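You operate a simulated robot arm through the tools that you are given. There is no shell and no other tool. Be economical: measure what you need, move in short steps, check, and stop when the job is done.

Carry out the task below with a simulated robot arm. There is one attempt and no reset: what you move stays moved.

TASK
Put the green-rim spool that says "130 mm" from the top of the fitting bench on top of the carton there and the green-rim spool that says "60 mm" on the grey gasket card there.
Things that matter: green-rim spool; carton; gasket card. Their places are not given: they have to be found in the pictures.

It is judged by the outcome, as a careful person would: the job done as asked, and still so three seconds after it is handed in. It fails if anything else is knocked over, pushed out of place, dropped, spilled or broken.

THE ROBOT
A 7-joint arm with a two-finger parallel gripper, fixed in place. Base frame: the origin is at the foot of the arm, x ahead of it, y to its left, z up; the work surface is at about z = 0. Lengths are in mm, angles in degrees, forces in N, time in s.
With the tool pointing down near the work surface it reaches from about 240 to 620 mm from the base axis. Its first joint turns from -66.0 to 66.0 degrees. Payload 2.6 kg.
Tool frame: the origin (TCP) lies between the finger pads and is the grasp point; the fingertips stand 30 mm ahead of it; z points along the fingers, y is the line along which they close. The gripper opens to 94 mm. The fingers are 28 mm wide and 10 mm thick; the gripper's body (50 by 96 mm) begins 55 mm behind the TCP.
Orientation is that of the tool frame in the base frame, as a unit quaternion [x, y, z, w]. With the fingers straight down and closing along the base's y, the tool's x points along the base's -x, its y along +y and its z along -z.

THE INTERFACE
- The arm moves only by the tool nudge_tool. Its argument "rows" is a list of rows, each a list of 3 entries, a list of its own where there are three numbers: the finger opening in mm, from 0 to 94, then the shift along the tool's x, y, z in mm, then the turn about the tool's z in degrees. In form: [[gripper, [dx, dy, dz], spin], ...]. A call has 1 to 12 rows; each row is the pose to reach, as a shift and turn from the pose commanded when the call began, along the tool's axes at that moment. A row lasts 0.2 s, in which the tool goes at most 50 mm and 8.6 degrees; a call with a longer step from one row to the next is refused whole, and so is a gripper value outside its range. A pose out of reach is approached as far as the arm can. The call stops where the force on the tool passes 40 N (or 10 N more than at its start, if that is more) or the arm is blocked; 0.2 s more then pass. The fingers move at their own pace (about 72 mm/s each) and stop on an object; they squeeze with about 32 N. The grip force told is the motor's: it shows also when the fingers shut on nothing. Time passes only in rows, and 0.2 s behind the last, so rows that repeat a pose let the fingers close. It gives the time, the measured TCP pose, the force on the tool (base axes), the opening and the grip force at its end, in the units of the frame above (readings bear some noise), and new pictures: "show" is both (left out), scene, wrist or none.
- Cameras (640 x 400 px; columns grow to the right, rows downward): "scene" is fixed at [39.3, 440.4, 554.6]; the picture's right is [-0.71, -0.70, 0.00], its down [-0.46, 0.47, -0.75] and it looks along [0.53, -0.53, -0.66] (base axes); focal length 263 px, centre (320, 200). "wrist" rides on the gripper at [-37, 0, -58] in the tool frame; the picture's right is [0.00, -1.00, 0.00], its down [0.97, 0.00, -0.24] and it looks along [0.24, 0.00, 0.97] (tool axes); focal length 218 px, centre (320, 200).
- pixel_to_xyz(camera, pixels): there is no depth. For up to 12 entries [column, row, z] of the newest picture of that camera ("zoom" is the newest enlarged one), the place [x, y] in the base frame at which the ray of that pixel passes the height z, good to about 2 mm. No time passes.
- inspect(camera, box): a new picture of the part [left, top, right, bottom] of that camera's present view, enlarged. No time passes.
- finish_job(): hands the job in; it is judged then, once.

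Work in short steps. Measure before you move; look again where a grasp or a placing could have gone wrong, and mend it. You have 60 turns and 120 pictures in all, the two below and enlarged ones among them. Open the gripper and draw the arm clear of the work before you hand the job in, unless the task says otherwise; then end with one line.

The tools are called after "Call:" as a command line: name --argument value ..., lists and objects as JSON in quotes. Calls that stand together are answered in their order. nudge_tool: Moves the arm, as the interface text tells. Its arguments: {"type":"object","properties":{"rows":{"type":"array","items":{"type":"array"}},"show":{"type":"string","enum":["both","scene","wrist","none"]}},"required":["rows"]} The other tools are called the same way: pixel_to_xyz (camera, pixels) gives the place at which the rays of pixels pass given heights; inspect (camera, box) takes an enlarged picture of a part of a camera's view; finish_job () hands the job in.

At the start:

```text
clock: 0.0
position: [346.4, 178.8, 358.9]
tcp_rot: [-0.001, 1.0, 0.001, 0.0]
force: [-0.4, 0.4, -0.1]
width: 93.9
grip_force: 0.1
```

scene: 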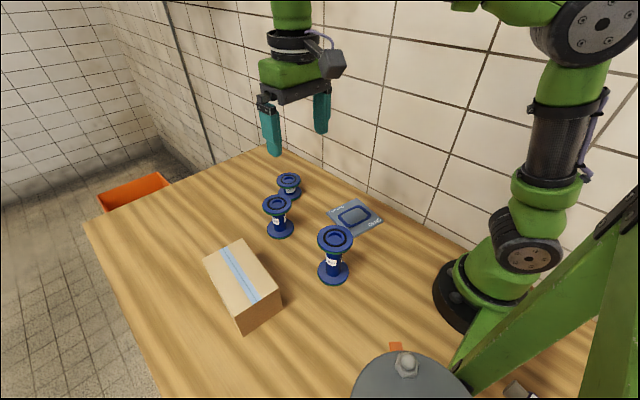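
wrist: 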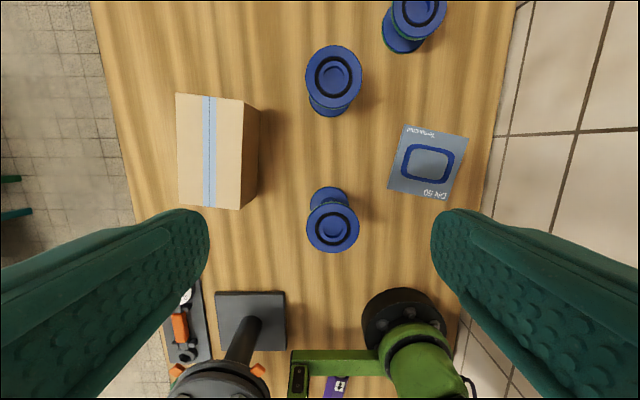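

Three blue spools are visible at scene (288,185), (278,215), (334,255). I enlarge to read their labels and rim colours.

Call:
inspect --camera "scene" --box '[250, 160, 390, 290]'

Call:
inspect --camera "wrist" --box '[280, 0, 480, 270]'

```text
3.08 times, centred on (320, 225) of scene
```

zoom: 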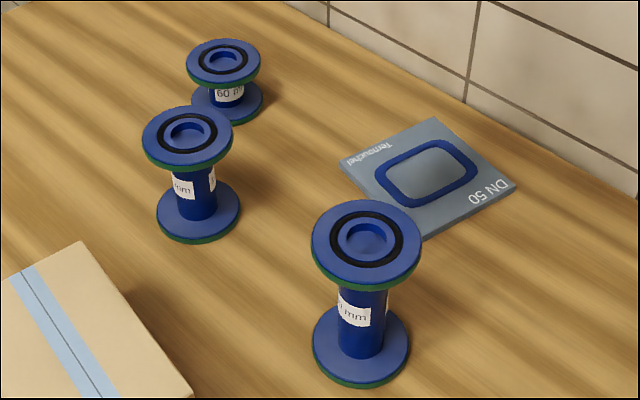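

```text
1.48 times, centred on (380, 135) of wrist
```

zoom: 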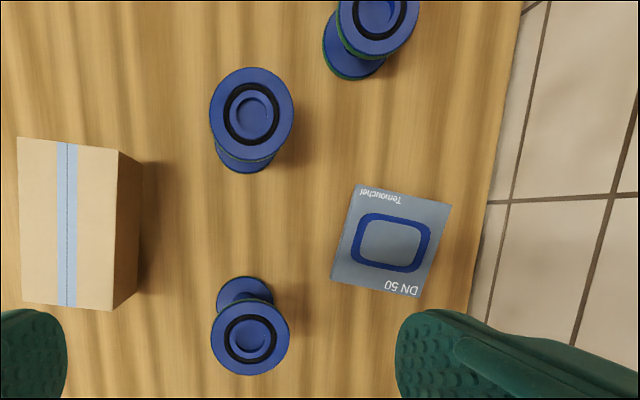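

The far one reads 60 mm; the other two have partly hidden labels. I enlarge each and measure base/top positions.

Call:
inspect --camera "scene" --box '[315, 245, 355, 275]'

Call:
inspect --camera "scene" --box '[260, 205, 300, 235]'

Call:
pixel_to_xyz --camera "scene" --pixels '[[333, 271, 8], [335, 239, 60], [335, 239, 100], [335, 239, 130], [280, 228, 8], [277, 203, 60], [277, 203, 100], [277, 203, 130], [290, 193, 8], [289, 180, 60]]'

Call:
pixel_to_xyz --camera "wrist" --pixels '[[329, 205, 8], [333, 229, 60], [333, 229, 100], [333, 229, 130], [333, 75, 60], [333, 75, 100], [333, 75, 130], [331, 98, 8], [418, 8, 60], [404, 30, 8]]'

```text
13.33 times, centred on (335, 260) of scene
```

zoom: 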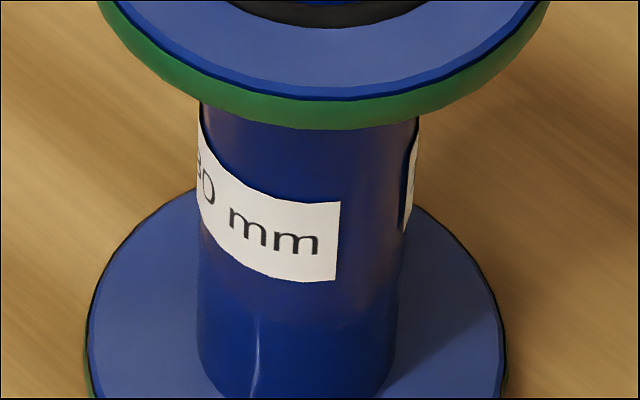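

```text
13.33 times, centred on (280, 220) of scene
```

zoom: 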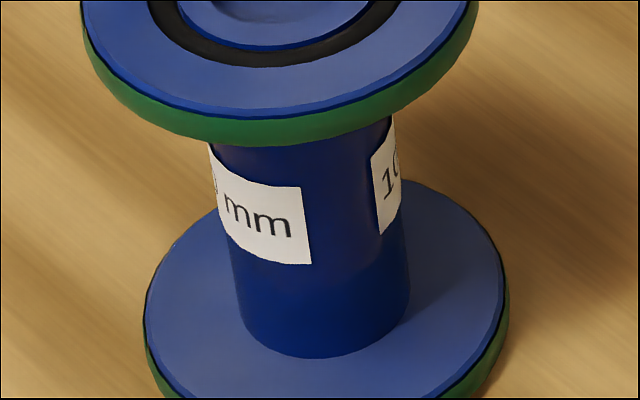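

```text
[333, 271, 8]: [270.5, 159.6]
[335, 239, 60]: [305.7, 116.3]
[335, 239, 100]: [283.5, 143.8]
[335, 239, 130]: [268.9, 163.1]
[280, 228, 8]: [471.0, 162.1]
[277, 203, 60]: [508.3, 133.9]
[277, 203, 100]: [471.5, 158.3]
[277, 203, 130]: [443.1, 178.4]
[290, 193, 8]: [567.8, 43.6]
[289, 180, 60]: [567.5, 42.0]
```

```text
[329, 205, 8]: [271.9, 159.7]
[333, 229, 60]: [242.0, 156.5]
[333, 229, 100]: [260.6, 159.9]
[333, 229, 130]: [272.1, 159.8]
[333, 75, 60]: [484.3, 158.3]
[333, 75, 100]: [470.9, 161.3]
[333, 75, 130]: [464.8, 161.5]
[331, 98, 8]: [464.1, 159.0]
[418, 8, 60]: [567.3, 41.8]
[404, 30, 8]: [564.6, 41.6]
```

The near spool "…30 mm" stands 130 tall at (271,160), the middle one is 100 tall ("10…"), the far one 60 tall at (567,42). Now I measure the carton and card.

Call:
inspect --camera "scene" --box '[190, 230, 300, 340]'

Call:
pixel_to_xyz --camera "wrist" --pixels '[[404, 125, 1], [469, 138, 1], [446, 201, 1], [387, 189, 1], [176, 94, 50], [243, 101, 50], [238, 210, 50], [178, 207, 50], [260, 108, 0], [255, 196, 0], [306, 75, 100], [361, 75, 100]]'

Call:
inspect --camera "wrist" --box '[150, 80, 290, 220]'

Call:
pixel_to_xyz --camera "wrist" --pixels '[[306, 228, 130], [359, 228, 130], [391, 10, 60], [447, 10, 60], [429, 164, 0]]'

```text
3.64 times, centred on (245, 285) of scene
```

zoom: 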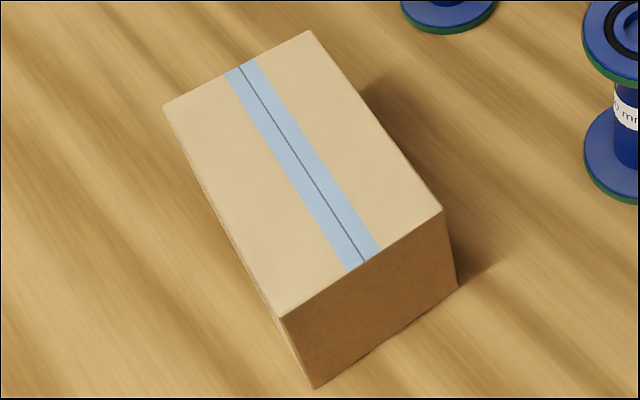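

```text
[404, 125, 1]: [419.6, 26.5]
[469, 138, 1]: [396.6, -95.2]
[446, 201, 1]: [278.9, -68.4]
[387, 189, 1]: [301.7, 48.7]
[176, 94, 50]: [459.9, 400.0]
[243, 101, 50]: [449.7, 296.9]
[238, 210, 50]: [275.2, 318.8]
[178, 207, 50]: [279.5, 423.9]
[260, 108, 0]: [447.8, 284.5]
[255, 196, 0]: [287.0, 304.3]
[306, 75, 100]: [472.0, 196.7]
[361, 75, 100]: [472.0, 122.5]
```

```text
2.86 times, centred on (220, 150) of wrist
```

zoom: 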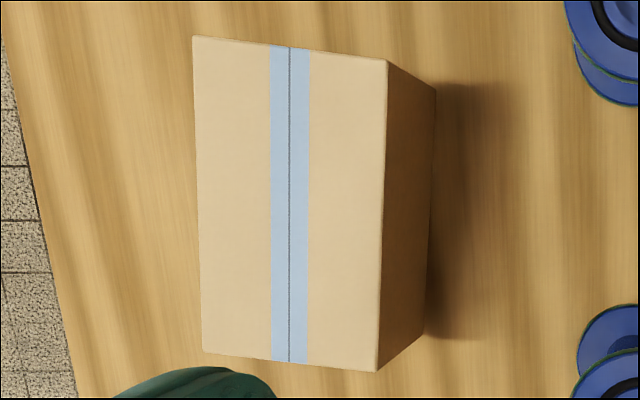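

```text
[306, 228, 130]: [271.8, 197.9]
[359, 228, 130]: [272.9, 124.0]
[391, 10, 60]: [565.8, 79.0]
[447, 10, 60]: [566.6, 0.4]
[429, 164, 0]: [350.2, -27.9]
```

Spool flanges are ~75 mm wide. I check carton height and the card from the scene view too.

Call:
pixel_to_xyz --camera "scene" --pixels '[[283.2, 309.7, 0], [278.8, 288, 80], [278.8, 288, 90], [278.8, 288, 70], [242, 238.5, 80], [203, 259, 80], [234.7, 317, 80], [353, 198, 0], [326, 214, 0], [383, 216, 0], [352, 237, 0]]'

Call:
pixel_to_xyz --camera "wrist" --pixels '[[243.4, 101.7, 80], [241, 209.5, 80], [179, 203.5, 80], [175.5, 93, 80], [255.5, 196, 0]]'

```text
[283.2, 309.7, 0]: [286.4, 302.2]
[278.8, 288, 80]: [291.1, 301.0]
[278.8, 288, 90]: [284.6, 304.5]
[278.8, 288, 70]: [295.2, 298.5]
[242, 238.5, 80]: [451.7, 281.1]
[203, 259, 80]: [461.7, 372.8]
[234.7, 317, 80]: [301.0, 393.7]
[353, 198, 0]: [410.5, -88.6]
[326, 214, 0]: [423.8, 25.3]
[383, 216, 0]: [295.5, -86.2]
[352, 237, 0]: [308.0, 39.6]
```

```text
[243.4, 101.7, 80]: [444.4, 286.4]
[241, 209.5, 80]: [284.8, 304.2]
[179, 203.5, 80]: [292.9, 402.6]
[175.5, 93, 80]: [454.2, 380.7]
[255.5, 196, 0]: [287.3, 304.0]
```

Carton top is about z=85, centred near (370,342). I move above the 130 mm spool at (271,160), staying high, then look.

Call:
nudge_tool --rows '[[94, [25, -6, 0], 0], [94, [50, -12, 30], 0], [94, [75, -19, 60], 0], [94, [75, -19, 100], 0], [94, [75, -19, 140], 0], [94, [75, -19, 160], 0], [94, [75, -19, 160], 0]]'

```text
clock: 1.6
position: [269.7, 159.4, 197.1]
tcp_rot: [0.001, 1.0, 0.0, -0.001]
force: [0.7, -0.5, -0.7]
width: 94.0
grip_force: 0.1
```

scene: 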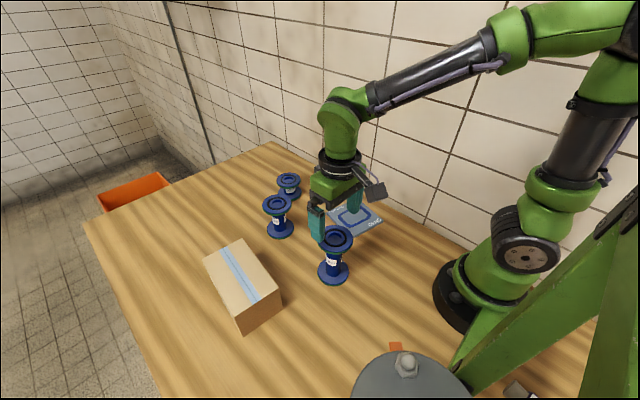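
wrist: 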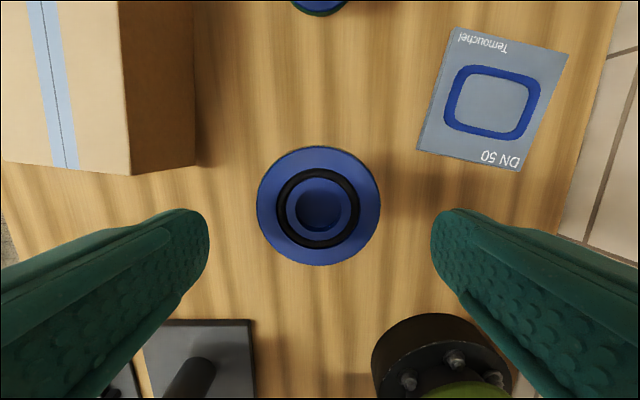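

The spool top is at wrist (319,206); I check its place and the card's corners.

Call:
pixel_to_xyz --camera "wrist" --pixels '[[318.5, 206, 130], [257, 206, 130], [381, 206, 130], [453, 27, 2], [570, 52, 2], [519, 172, 2], [416, 149, 2], [319, 146, 130], [319, 266, 130]]'

Call:
inspect --camera "scene" --box '[290, 190, 390, 290]'

```text
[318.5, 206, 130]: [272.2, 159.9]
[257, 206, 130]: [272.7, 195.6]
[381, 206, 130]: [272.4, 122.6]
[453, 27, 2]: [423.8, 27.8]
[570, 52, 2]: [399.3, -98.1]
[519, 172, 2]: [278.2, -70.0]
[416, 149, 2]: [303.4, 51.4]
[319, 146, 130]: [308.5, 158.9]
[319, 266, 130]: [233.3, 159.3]
```

```text
4.00 times, centred on (340, 240) of scene
```

zoom: 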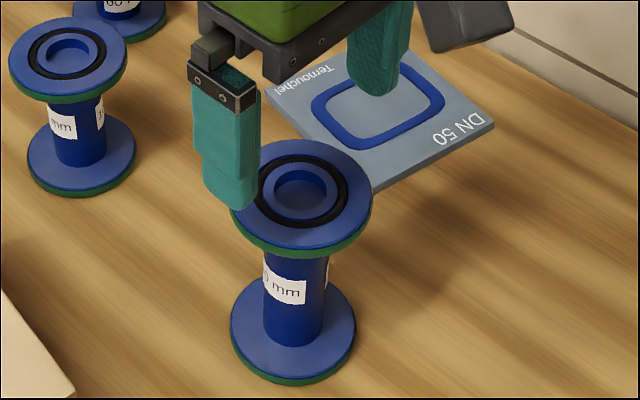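

Spool centre ≈ (271.5,159.3), within 2 mm. I lower to z≈123 around the top flange and close.

Call:
nudge_tool --rows '[[94, [-2, 0, 25], 0], [94, [-2, 0, 50], 0], [94, [-2, 0, 74], 0], [94, [-2, 0, 74], 0], [70, [-2, 0, 74], 0], [60, [-2, 0, 74], 0], [60, [-2, 0, 74], 0], [60, [-2, 0, 74], 0]]'

```text
clock: 3.4
position: [273.1, 161.0, 123.9]
tcp_rot: [0.0, 1.0, 0.0, 0.0]
force: [0.0, -0.3, -0.4]
width: 76.9
grip_force: 32.1
```

scene: 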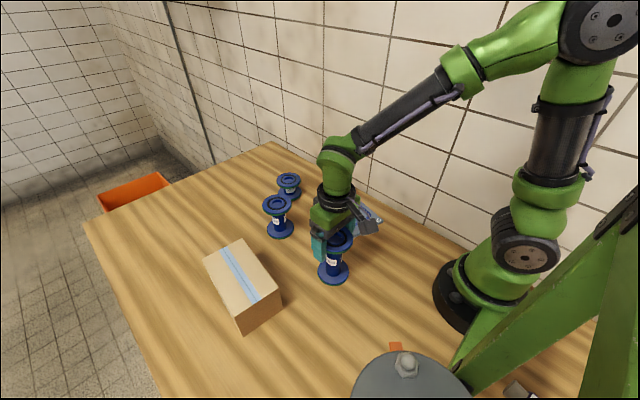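
wrist: 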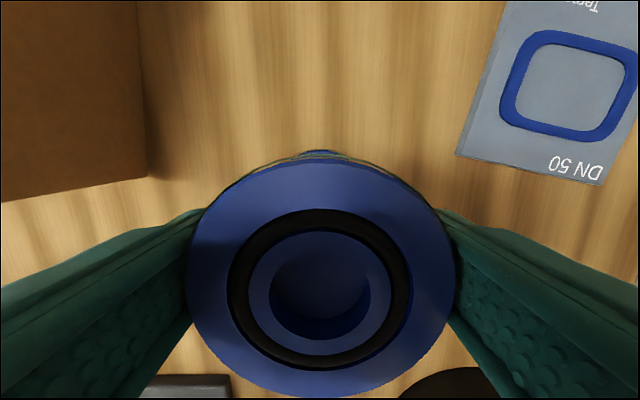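

Gripped at 76.9 mm with 32 N. I lift straight up 130 mm gently and check for tilt.

Call:
nudge_tool --rows '[[60, [0, 0, -8], 0], [60, [0, 0, -25], 0], [60, [0, 0, -50], 0], [60, [0, 0, -75], 0], [60, [0, 0, -100], 0], [60, [0, 0, -120], 0], [60, [0, 0, -130], 0], [60, [0, 0, -130], 0]]'

```text
clock: 5.2
position: [272.2, 158.1, 254.2]
tcp_rot: [0.0, 1.0, -0.001, 0.0]
force: [-0.2, 0.1, 0.2]
width: 60.0
grip_force: 0.1
```

scene: 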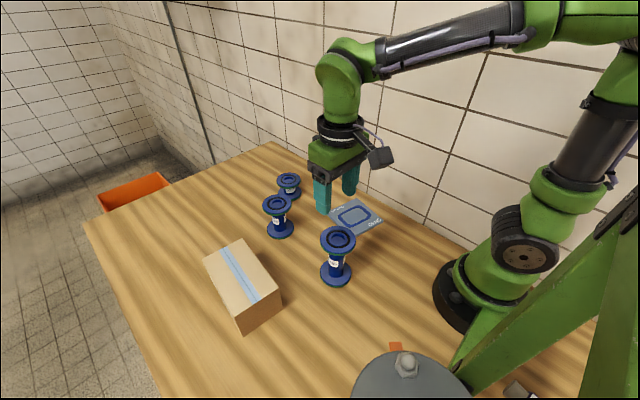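
wrist: 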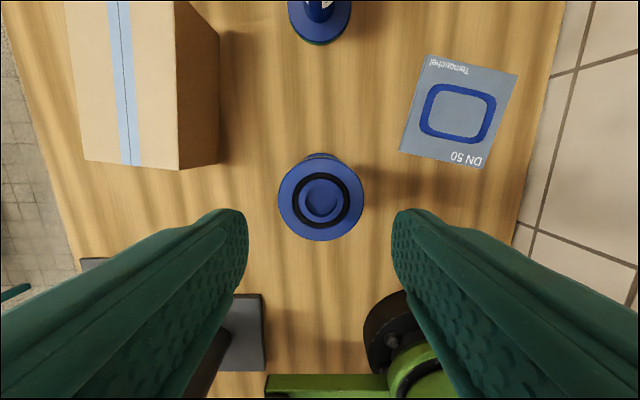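

The spool slipped out of the grip but still stands, at wrist (321,200). I measure where it stands now and look closely.

Call:
pixel_to_xyz --camera "wrist" --pixels '[[321, 199, 130], [278, 199, 130], [364, 199, 130]]'

Call:
inspect --camera "scene" --box '[305, 220, 370, 290]'

Call:
inspect --camera "wrist" --box '[270, 140, 370, 250]'

```text
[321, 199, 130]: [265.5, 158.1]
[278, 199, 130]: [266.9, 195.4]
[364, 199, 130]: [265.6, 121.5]
```

```text
5.71 times, centred on (338, 255) of scene
```

zoom: 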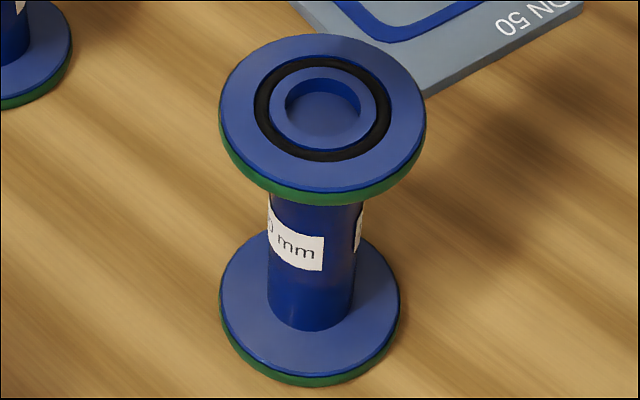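

```text
3.64 times, centred on (320, 195) of wrist
```

zoom: 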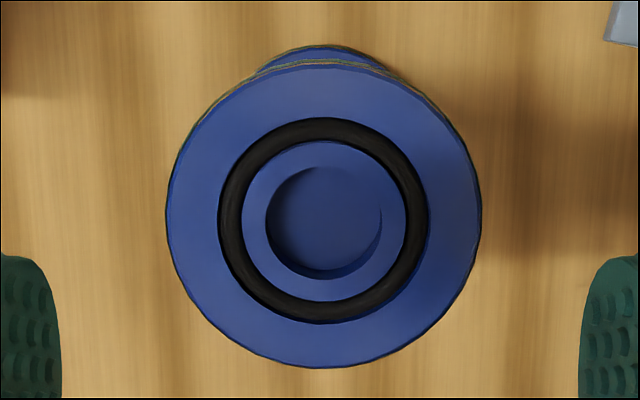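

It moved ~6 mm to (266,158) and stands upright. I regrip deeper (TCP z≈112, flange higher up the fingers), with the full closing command, then lift only slightly to test.

Call:
nudge_tool --rows '[[94, [7, -1, 0], 0], [94, [7, -1, 10], 0], [94, [7, -1, 45], 0], [94, [7, -1, 80], 0], [94, [7, -1, 115], 0], [94, [7, -1, 143], 0], [94, [7, -1, 143], 0], [0, [7, -1, 143], 0], [0, [7, -1, 143], 0], [0, [7, -1, 143], 0], [0, [7, -1, 143], 0]]' --show "wrist"

Call:
nudge_tool --rows '[[0, [0, 0, -1], 0], [0, [0, 0, -2], 0], [0, [0, 0, -4], 0], [0, [0, 0, -6], 0], [0, [0, 0, -8], 0], [0, [0, 0, -10], 0], [0, [0, 0, -10], 0]]'

```text
clock: 7.6
position: [267.6, 155.8, 112.3]
tcp_rot: [0.001, 1.0, 0.0, 0.0]
force: [-0.8, 0.6, -0.1]
width: 77.0
grip_force: 32.2
```

wrist: 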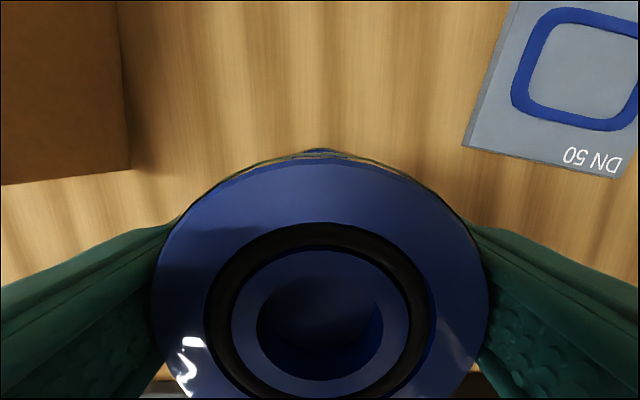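

```text
clock: 9.2
position: [265.3, 158.8, 120.5]
tcp_rot: [0.0, 1.0, 0.0, 0.0]
force: [0.2, 1.2, -2.1]
width: 76.7
grip_force: 32.0
```

scene: 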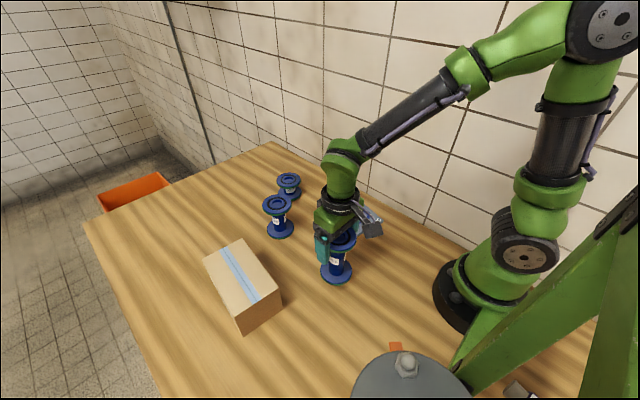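
wrist: 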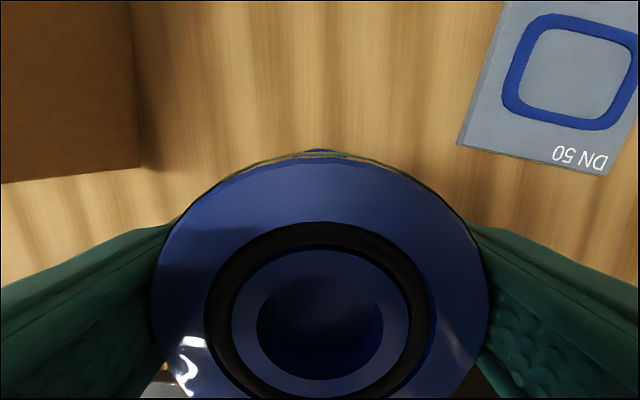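

The spool picture is unchanged relative to the fingers while the carton shifted: it is lifted. I continue up slowly and check.

Call:
nudge_tool --rows '[[0, [0, 0, -5], 0], [0, [0, 0, -12], 0], [0, [0, 0, -20], 0], [0, [0, 0, -28], 0], [0, [0, 0, -36], 0], [0, [0, 0, -44], 0], [0, [0, 0, -50], 0], [0, [0, 0, -52], 0], [0, [0, 0, -52], 0]]'

```text
clock: 11.2
position: [266.0, 159.3, 172.0]
tcp_rot: [-0.001, 1.0, 0.0, 0.0]
force: [0.3, -0.2, -1.3]
width: 76.7
grip_force: 32.2
```

scene: 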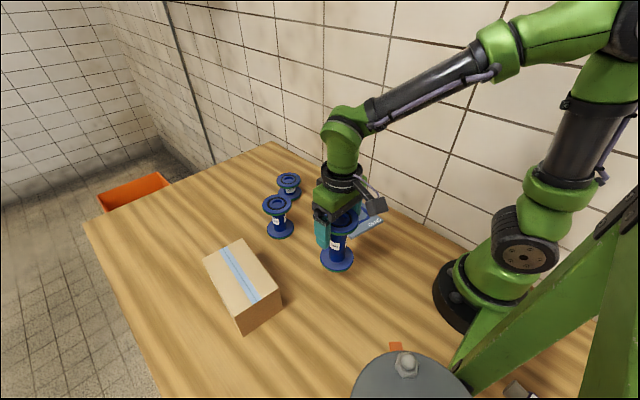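
wrist: 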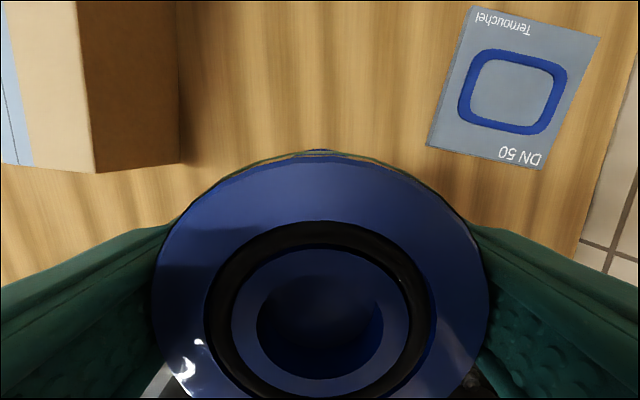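

Held well. I lift on to z≈239 (spool bottom ≈127), then swing toward the carton at a gentle pace.

Call:
nudge_tool --rows '[[0, [0, 0, -8], 0], [0, [0, 0, -22], 0], [0, [0, 0, -38], 0], [0, [0, 0, -54], 0], [0, [0, 0, -63], 0], [0, [0, 0, -65], 0], [0, [-4, 7, -65], 0], [0, [-12, 22, -65], 0], [0, [-24, 42, -65], 0], [0, [-36, 62, -65], 0], [0, [-44, 76, -65], 0], [0, [-48, 83, -65], 0]]' --show "scene"

Call:
nudge_tool --rows '[[0, [-4, 7, 0], 0], [0, [-12, 22, 0], 0], [0, [-24, 43, 0], 0], [0, [-36, 64, 0], 0], [0, [-46, 83, 0], 0], [0, [-53, 95, 0], 0], [0, [-56, 100, 0], 0], [0, [-56, 100, 0], 0]]'

```text
clock: 13.8
position: [313.3, 240.7, 238.2]
tcp_rot: [-0.001, 1.0, 0.0, 0.0]
force: [0.0, -0.8, -2.0]
width: 76.1
grip_force: 32.8
```

scene: 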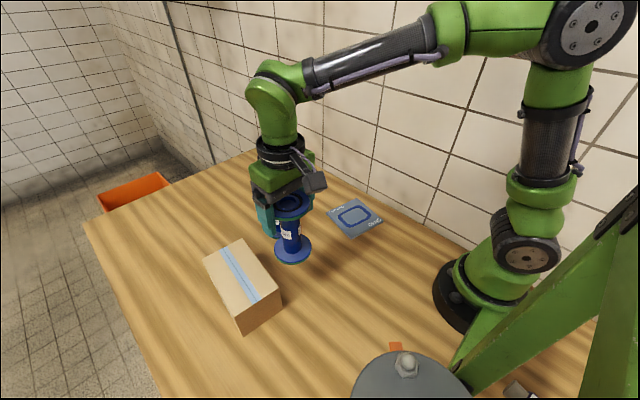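

```text
clock: 15.6
position: [370.4, 341.1, 237.5]
tcp_rot: [-0.001, 1.0, 0.001, 0.0]
force: [0.6, -0.1, -1.8]
width: 76.2
grip_force: 32.1
```

scene: 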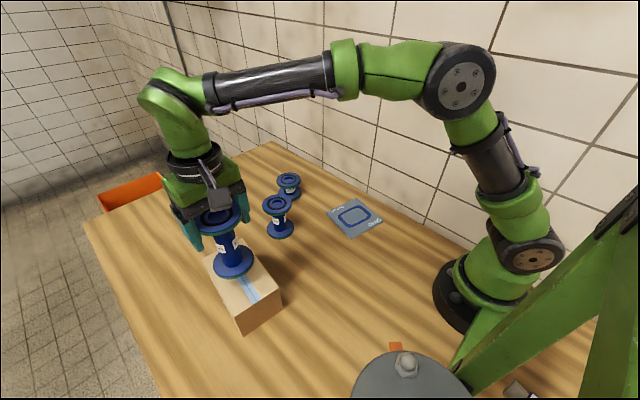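
wrist: 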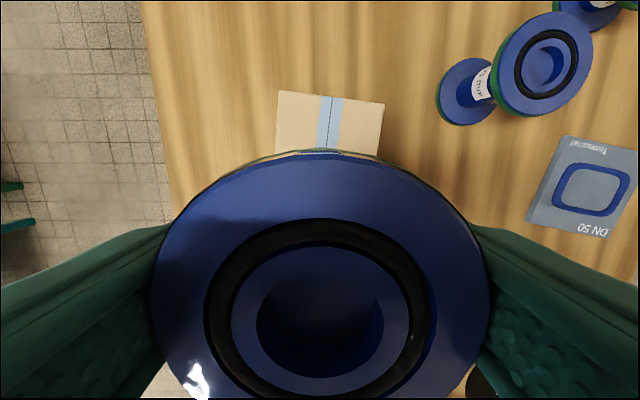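

The spool is over the carton centre. I lower most of the way.

Call:
nudge_tool --rows '[[0, [0, 0, 5], 0], [0, [0, 0, 13], 0], [0, [0, 0, 21], 0], [0, [0, 0, 28], 0], [0, [0, 0, 33], 0], [0, [0, 0, 36], 0], [0, [0, 0, 36], 0]]' --show "scene"

Call:
inspect --camera "scene" --box '[190, 230, 300, 340]'

```text
clock: 17.2
position: [370.1, 340.7, 201.6]
tcp_rot: [0.0, 1.0, 0.0, 0.001]
force: [0.5, -0.1, -1.5]
width: 76.0
grip_force: 31.8
```

scene: 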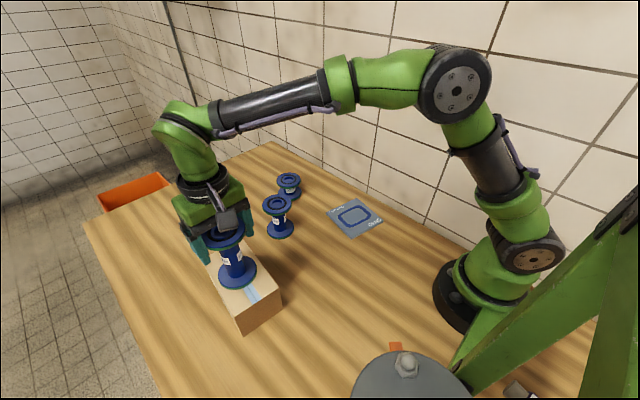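

```text
3.64 times, centred on (245, 285) of scene
```

zoom: 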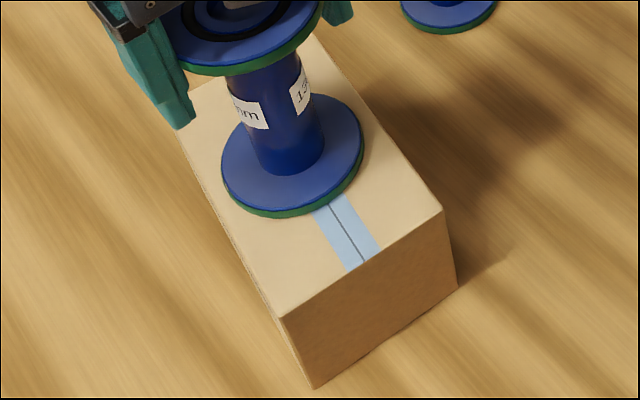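

The spool hangs upright, centred, a few mm above the top. I creep down in 1 mm steps until force changes.

Call:
nudge_tool --rows '[[0, [0, 0, 1], 0], [0, [0, 0, 2], 0], [0, [0, 0, 3], 0], [0, [0, 0, 3], 0]]' --show "none"

Call:
nudge_tool --rows '[[0, [0, 0, 1], 0], [0, [0, 0, 2], 0], [0, [0, 0, 2], 0]]' --show "none"

Call:
inspect --camera "scene" --box '[190, 230, 300, 340]'

```text
clock: 18.2
position: [370.9, 342.7, 200.9]
tcp_rot: [-0.001, 1.0, 0.003, 0.001]
force: [-4.4, -3.7, 29.6]
width: 76.6
grip_force: 32.1
```

```text
clock: 19.0
position: [370.0, 342.1, 198.0]
tcp_rot: [-0.001, 1.0, 0.002, 0.003]
force: [-5.1, -0.2, 31.1]
width: 75.6
grip_force: 32.0
```

```text
3.64 times, centred on (245, 285) of scene
```

zoom: 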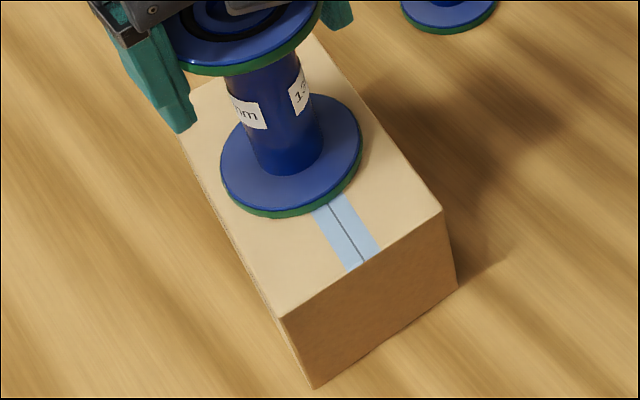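

Contact is made (31 N, pads slipping slightly). I ease up 1 mm and open slowly, then rise straight up.

Call:
nudge_tool --rows '[[0, [0, 0, -1], 0], [70, [0, 0, -1], 0], [80, [0, 0, -1], 0], [94, [0, 0, -1], 0], [94, [0, 0, -1], 0]]'

```text
clock: 20.2
position: [369.5, 341.0, 196.9]
tcp_rot: [0.0, 1.0, -0.001, 0.001]
force: [0.5, 0.6, -0.3]
width: 94.1
grip_force: 0.1
```

scene: 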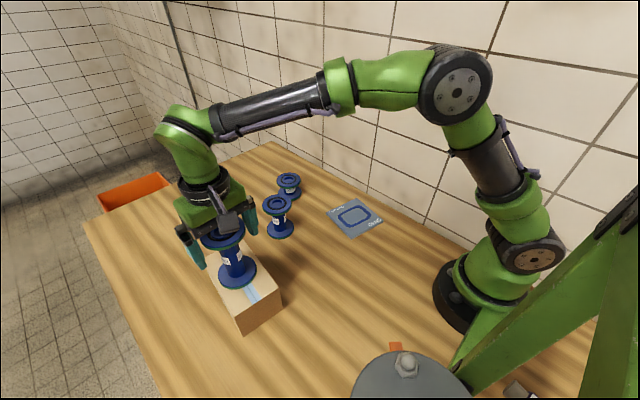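
wrist: 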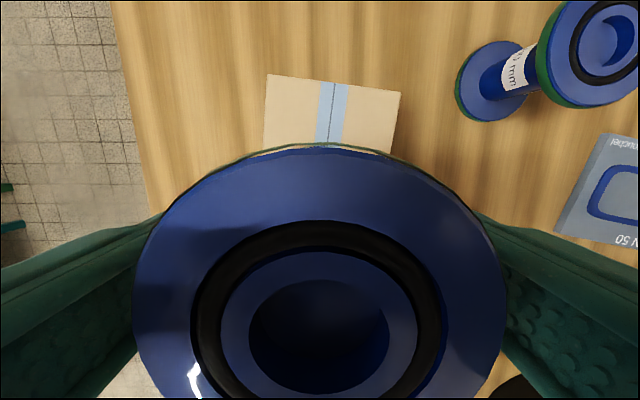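

Released, standing. I rise straight up 150 mm.

Call:
nudge_tool --rows '[[94, [0, 0, -10], 0], [94, [0, 0, -30], 0], [94, [0, 0, -60], 0], [94, [0, 0, -95], 0], [94, [0, 0, -130], 0], [94, [0, 0, -150], 0], [94, [0, 0, -150], 0]]'

```text
clock: 21.8
position: [367.2, 342.4, 347.9]
tcp_rot: [0.0, 1.0, 0.0, -0.001]
force: [0.0, 0.2, -0.1]
width: 94.0
grip_force: 0.1
```

scene: 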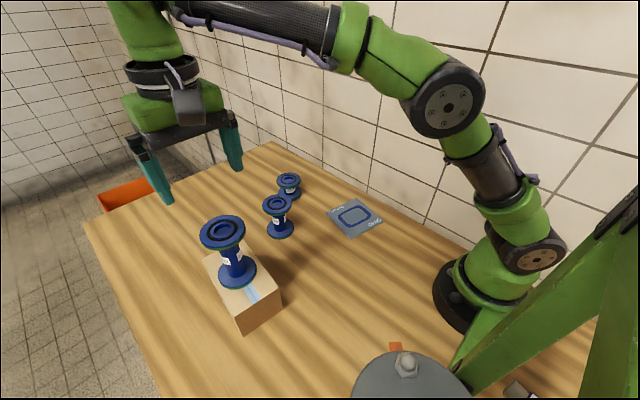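
wrist: 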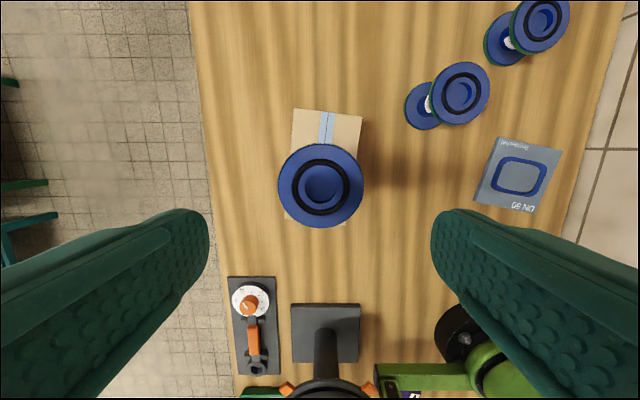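

Spool stands centred on the carton. Now I travel high to above the 60 mm spool at (566,42).

Call:
nudge_tool --rows '[[94, [-10, -16, 0], 0], [94, [-33, -50, 5], 0], [94, [-57, -88, 15], 0], [94, [-81, -125, 30], 0], [94, [-106, -162, 45], 0], [94, [-130, -199, 60], 0], [94, [-155, -237, 80], 0], [94, [-178, -273, 100], 0], [94, [-191, -293, 120], 0], [94, [-196, -300, 140], 0], [94, [-196, -300, 150], 0], [94, [-196, -300, 150], 0]]'

```text
clock: 24.4
position: [566.6, 40.5, 198.1]
tcp_rot: [0.001, 1.0, 0.0, 0.0]
force: [0.0, -0.3, -0.1]
width: 94.0
grip_force: 0.1
```

scene: 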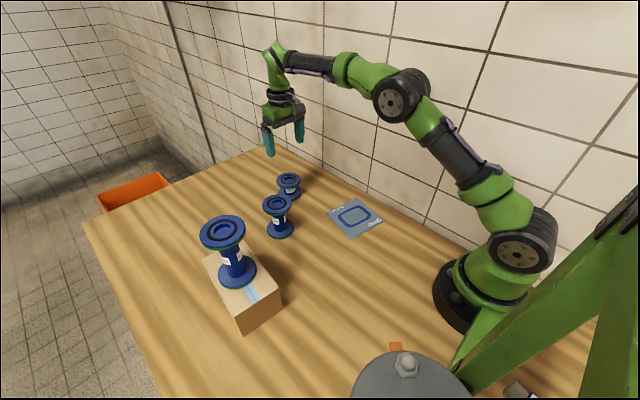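
wrist: 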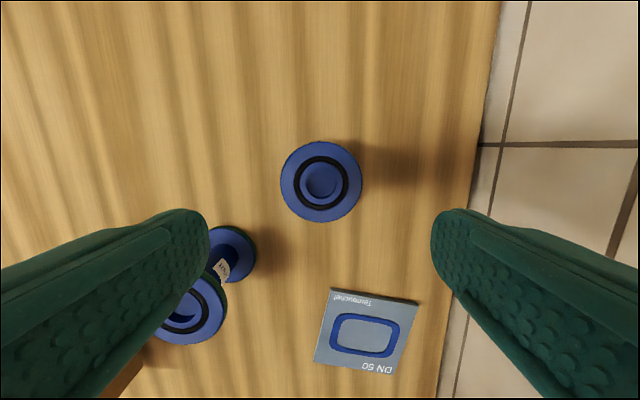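

The 60 mm spool top is at wrist (321,182). Measuring.

Call:
pixel_to_xyz --camera "wrist" --pixels '[[321, 181.5, 60], [280, 181.5, 60], [362, 181.5, 60], [321, 141, 60], [321, 223, 60], [331, 288, 4], [419, 302, 4], [396, 375, 4], [314, 362, 4]]'

```text
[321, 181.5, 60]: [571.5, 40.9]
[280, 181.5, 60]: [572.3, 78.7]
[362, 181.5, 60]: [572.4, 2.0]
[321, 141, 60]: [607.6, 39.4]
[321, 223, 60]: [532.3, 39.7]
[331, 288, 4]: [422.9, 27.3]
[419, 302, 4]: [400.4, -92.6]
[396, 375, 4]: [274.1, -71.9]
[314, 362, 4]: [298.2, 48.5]
```

Spool centre ≈(570,40.5). I descend around it to z≈46 and close.

Call:
nudge_tool --rows '[[94, [-3, -1, 10], 0], [94, [-3, -1, 40], 0], [94, [-3, -1, 75], 0], [94, [-3, -1, 105], 0], [94, [-3, -1, 130], 0], [94, [-3, -1, 145], 0], [94, [-3, -1, 152], 0], [94, [-3, -1, 152], 0], [0, [-3, -1, 152], 0], [0, [-3, -1, 152], 0], [0, [-3, -1, 152], 0], [0, [-3, -1, 152], 0]]'

```text
clock: 27.0
position: [570.0, 39.5, 46.3]
tcp_rot: [0.0, 1.0, 0.0, -0.001]
force: [-1.1, 0.1, 0.2]
width: 75.7
grip_force: 32.3
```

scene: 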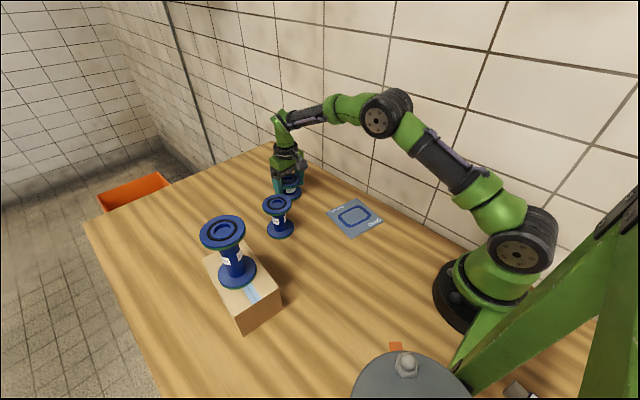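
wrist: 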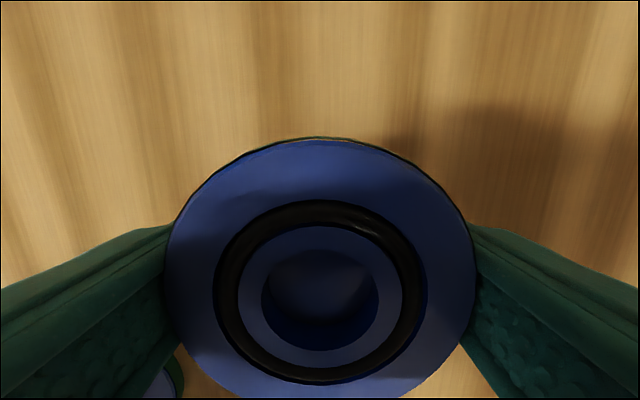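

Gripped. Slow lift of 70 mm, then check.

Call:
nudge_tool --rows '[[0, [0, 0, -1], 0], [0, [0, 0, -3], 0], [0, [0, 0, -6], 0], [0, [0, 0, -10], 0], [0, [0, 0, -17], 0], [0, [0, 0, -26], 0], [0, [0, 0, -36], 0], [0, [0, 0, -47], 0], [0, [0, 0, -58], 0], [0, [0, 0, -66], 0], [0, [0, 0, -70], 0], [0, [0, 0, -70], 0]]'

```text
clock: 29.6
position: [570.0, 40.0, 116.8]
tcp_rot: [0.0, 1.0, -0.001, 0.0]
force: [0.4, -1.1, -1.7]
width: 75.6
grip_force: 32.1
```

scene: 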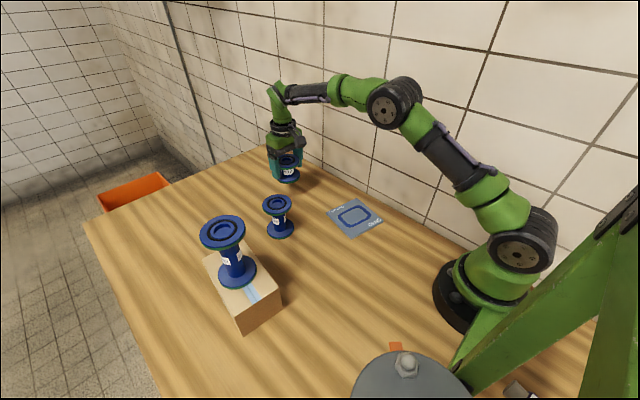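
wrist: 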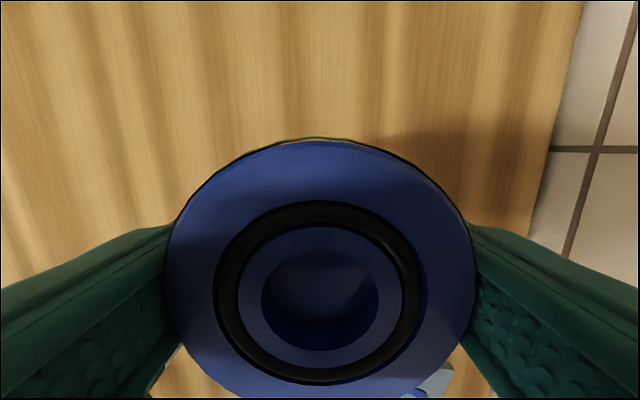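

Held upright. I carry it to the card centre (350,-22), ~220 mm back and 63 mm right, keeping height.

Call:
nudge_tool --rows '[[0, [5, -1, 0], 0], [0, [17, -5, 0], 0], [0, [37, -11, 0], 0], [0, [62, -18, 0], 0], [0, [88, -25, 0], 0], [0, [115, -33, 0], 0], [0, [142, -41, 0], 0], [0, [169, -48, 0], 0], [0, [193, -55, 0], 0], [0, [210, -60, 0], 0], [0, [218, -62, 0], 0], [0, [219, -63, 0], 0]]'

Call:
inspect --camera "scene" --box '[290, 160, 410, 260]'

```text
clock: 32.2
position: [350.5, -22.7, 115.5]
tcp_rot: [0.0, 1.0, 0.0, 0.0]
force: [0.5, -0.3, -0.9]
width: 75.7
grip_force: 31.7
```

scene: 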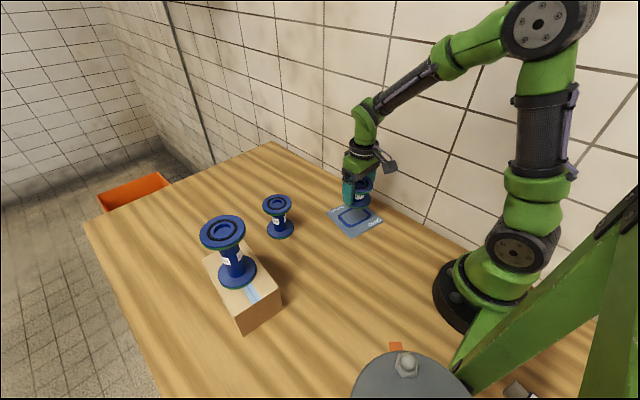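
wrist: 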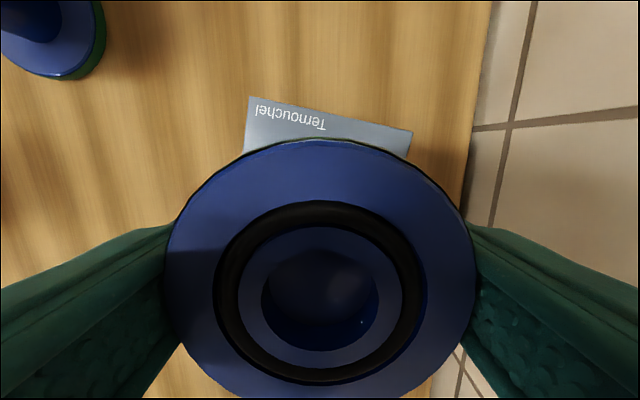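

```text
4.00 times, centred on (350, 210) of scene
```

zoom: 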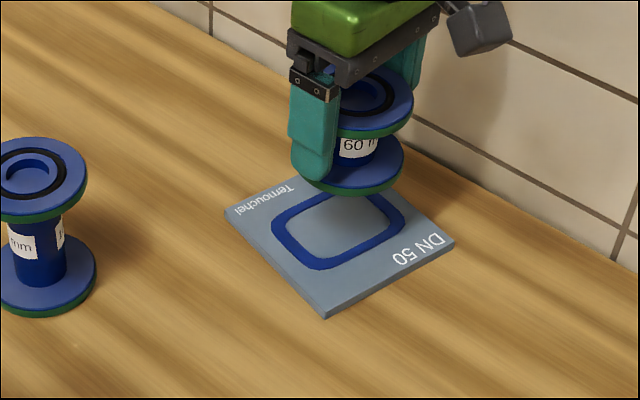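

Card at (350,-22) confirmed under the spool. I lower 55 mm, then look.

Call:
nudge_tool --rows '[[0, [0, 0, 5], 0], [0, [0, 0, 14], 0], [0, [0, 0, 25], 0], [0, [0, 0, 36], 0], [0, [0, 0, 46], 0], [0, [0, 0, 53], 0], [0, [0, 0, 57], 0], [0, [0, 0, 57], 0]]'

Call:
inspect --camera "scene" --box '[290, 160, 410, 260]'

```text
clock: 34.0
position: [349.4, -24.0, 58.4]
tcp_rot: [0.0, 1.0, 0.001, 0.001]
force: [-0.2, -0.5, -0.7]
width: 75.6
grip_force: 31.8
```

scene: 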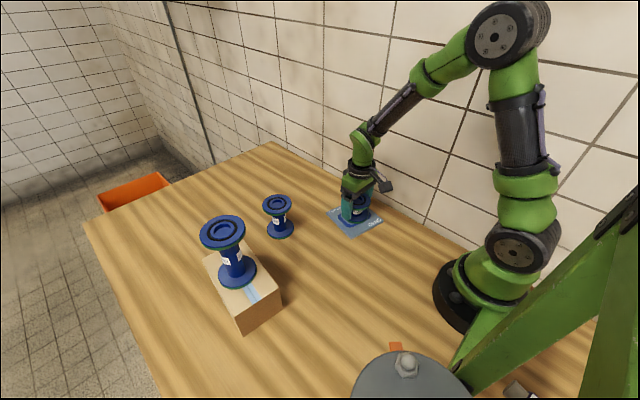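
wrist: 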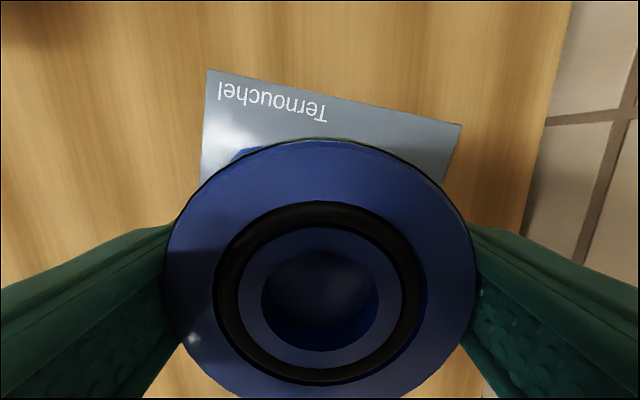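

```text
4.00 times, centred on (350, 210) of scene
```

zoom: 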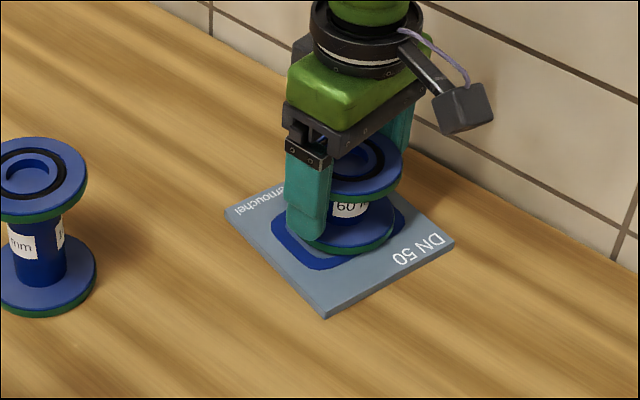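

Almost down and inside the card. I creep down, watching the force.

Call:
nudge_tool --rows '[[0, [0, 0, 1], 0], [0, [0, 0, 2], 0], [0, [0, 0, 3], 0], [0, [0, 0, 4], 0], [0, [0, 0, 4], 0]]' --show "none"

```text
clock: 35.2
position: [350.5, -23.0, 55.8]
tcp_rot: [0.001, 1.0, 0.0, 0.001]
force: [-8.6, -0.6, 30.0]
width: 75.7
grip_force: 31.4
```

Contact (30 N). I ease up 2 mm to unload and look before opening.

Call:
nudge_tool --rows '[[0, [0, 0, -1], 0], [0, [0, 0, -1], 0]]' --show "none"

Call:
inspect --camera "scene" --box '[310, 180, 400, 250]'

```text
clock: 35.8
position: [352.4, -23.2, 55.9]
tcp_rot: [0.0, 1.0, -0.001, 0.002]
force: [5.0, 0.3, 11.1]
width: 75.3
grip_force: 31.7
```

```text
5.71 times, centred on (355, 215) of scene
```

zoom: 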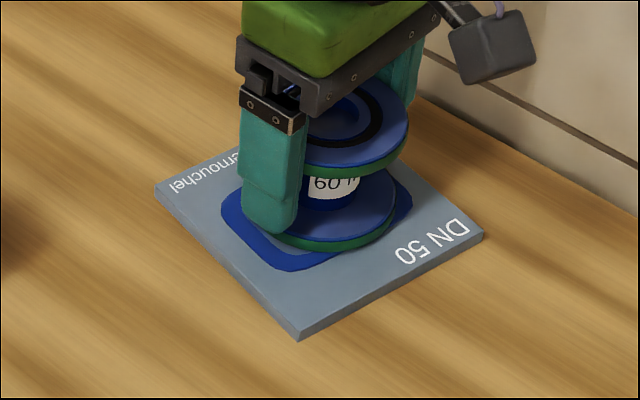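

Resting flat within the card. I open and rise.

Call:
nudge_tool --rows '[[72, [0, 0, 0], 0], [80, [0, 0, 0], 0], [94, [0, 0, 0], 0], [94, [0, 0, 0], 0], [94, [0, 0, -10], 0], [94, [0, 0, -35], 0], [94, [0, 0, -70], 0], [94, [0, 0, -110], 0], [94, [0, 0, -150], 0], [94, [0, 0, -190], 0], [94, [0, 0, -200], 0], [94, [0, 0, -200], 0]]'

Call:
inspect --camera "scene" --box '[190, 160, 400, 340]'

```text
clock: 38.4
position: [349.0, -23.8, 256.2]
tcp_rot: [0.0, 1.0, 0.0, -0.001]
force: [0.5, -0.4, -0.4]
width: 93.7
grip_force: 0.1
```

scene: 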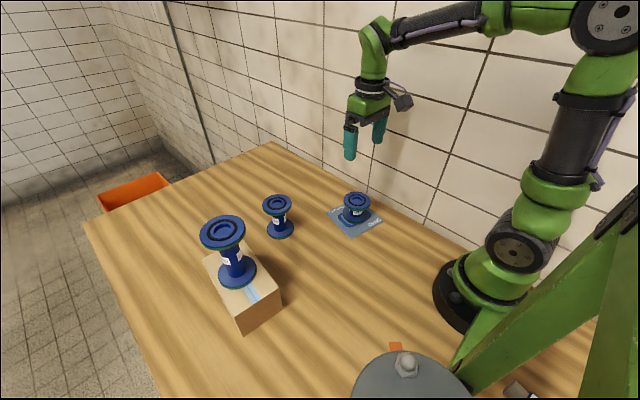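
wrist: 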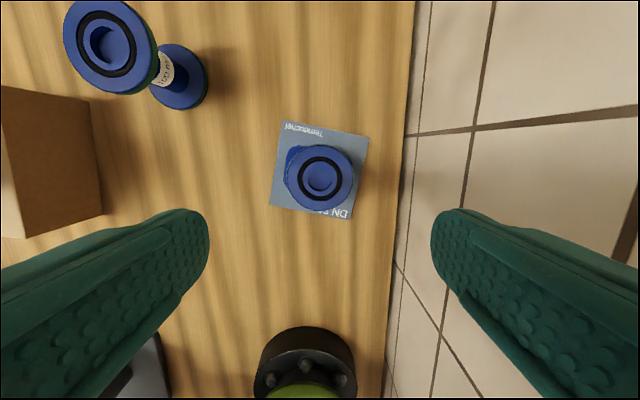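

```text
2.22 times, centred on (295, 250) of scene
```

zoom: 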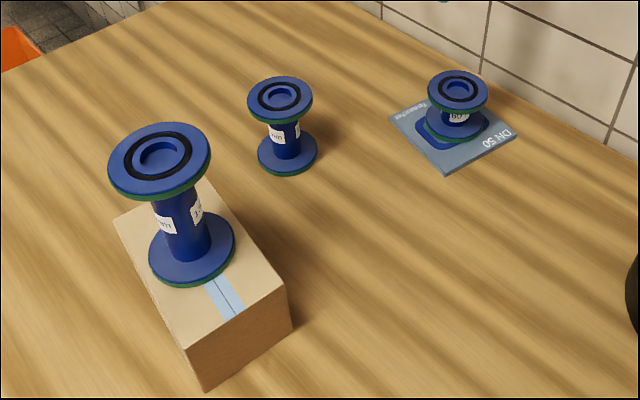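

Both spools stand upright on their targets, nothing else has moved, and the arm is open and clear. I hand in.

Call:
finish_job

```text
The job is handed in.
```

The "130 mm" green-rim spool is standing on the carton and the "60 mm" one on the grey gasket card. The 130 mm spool slipped from the grip on the first lift and shifted about 6 mm on the bench, but it stayed upright and the second lift held.
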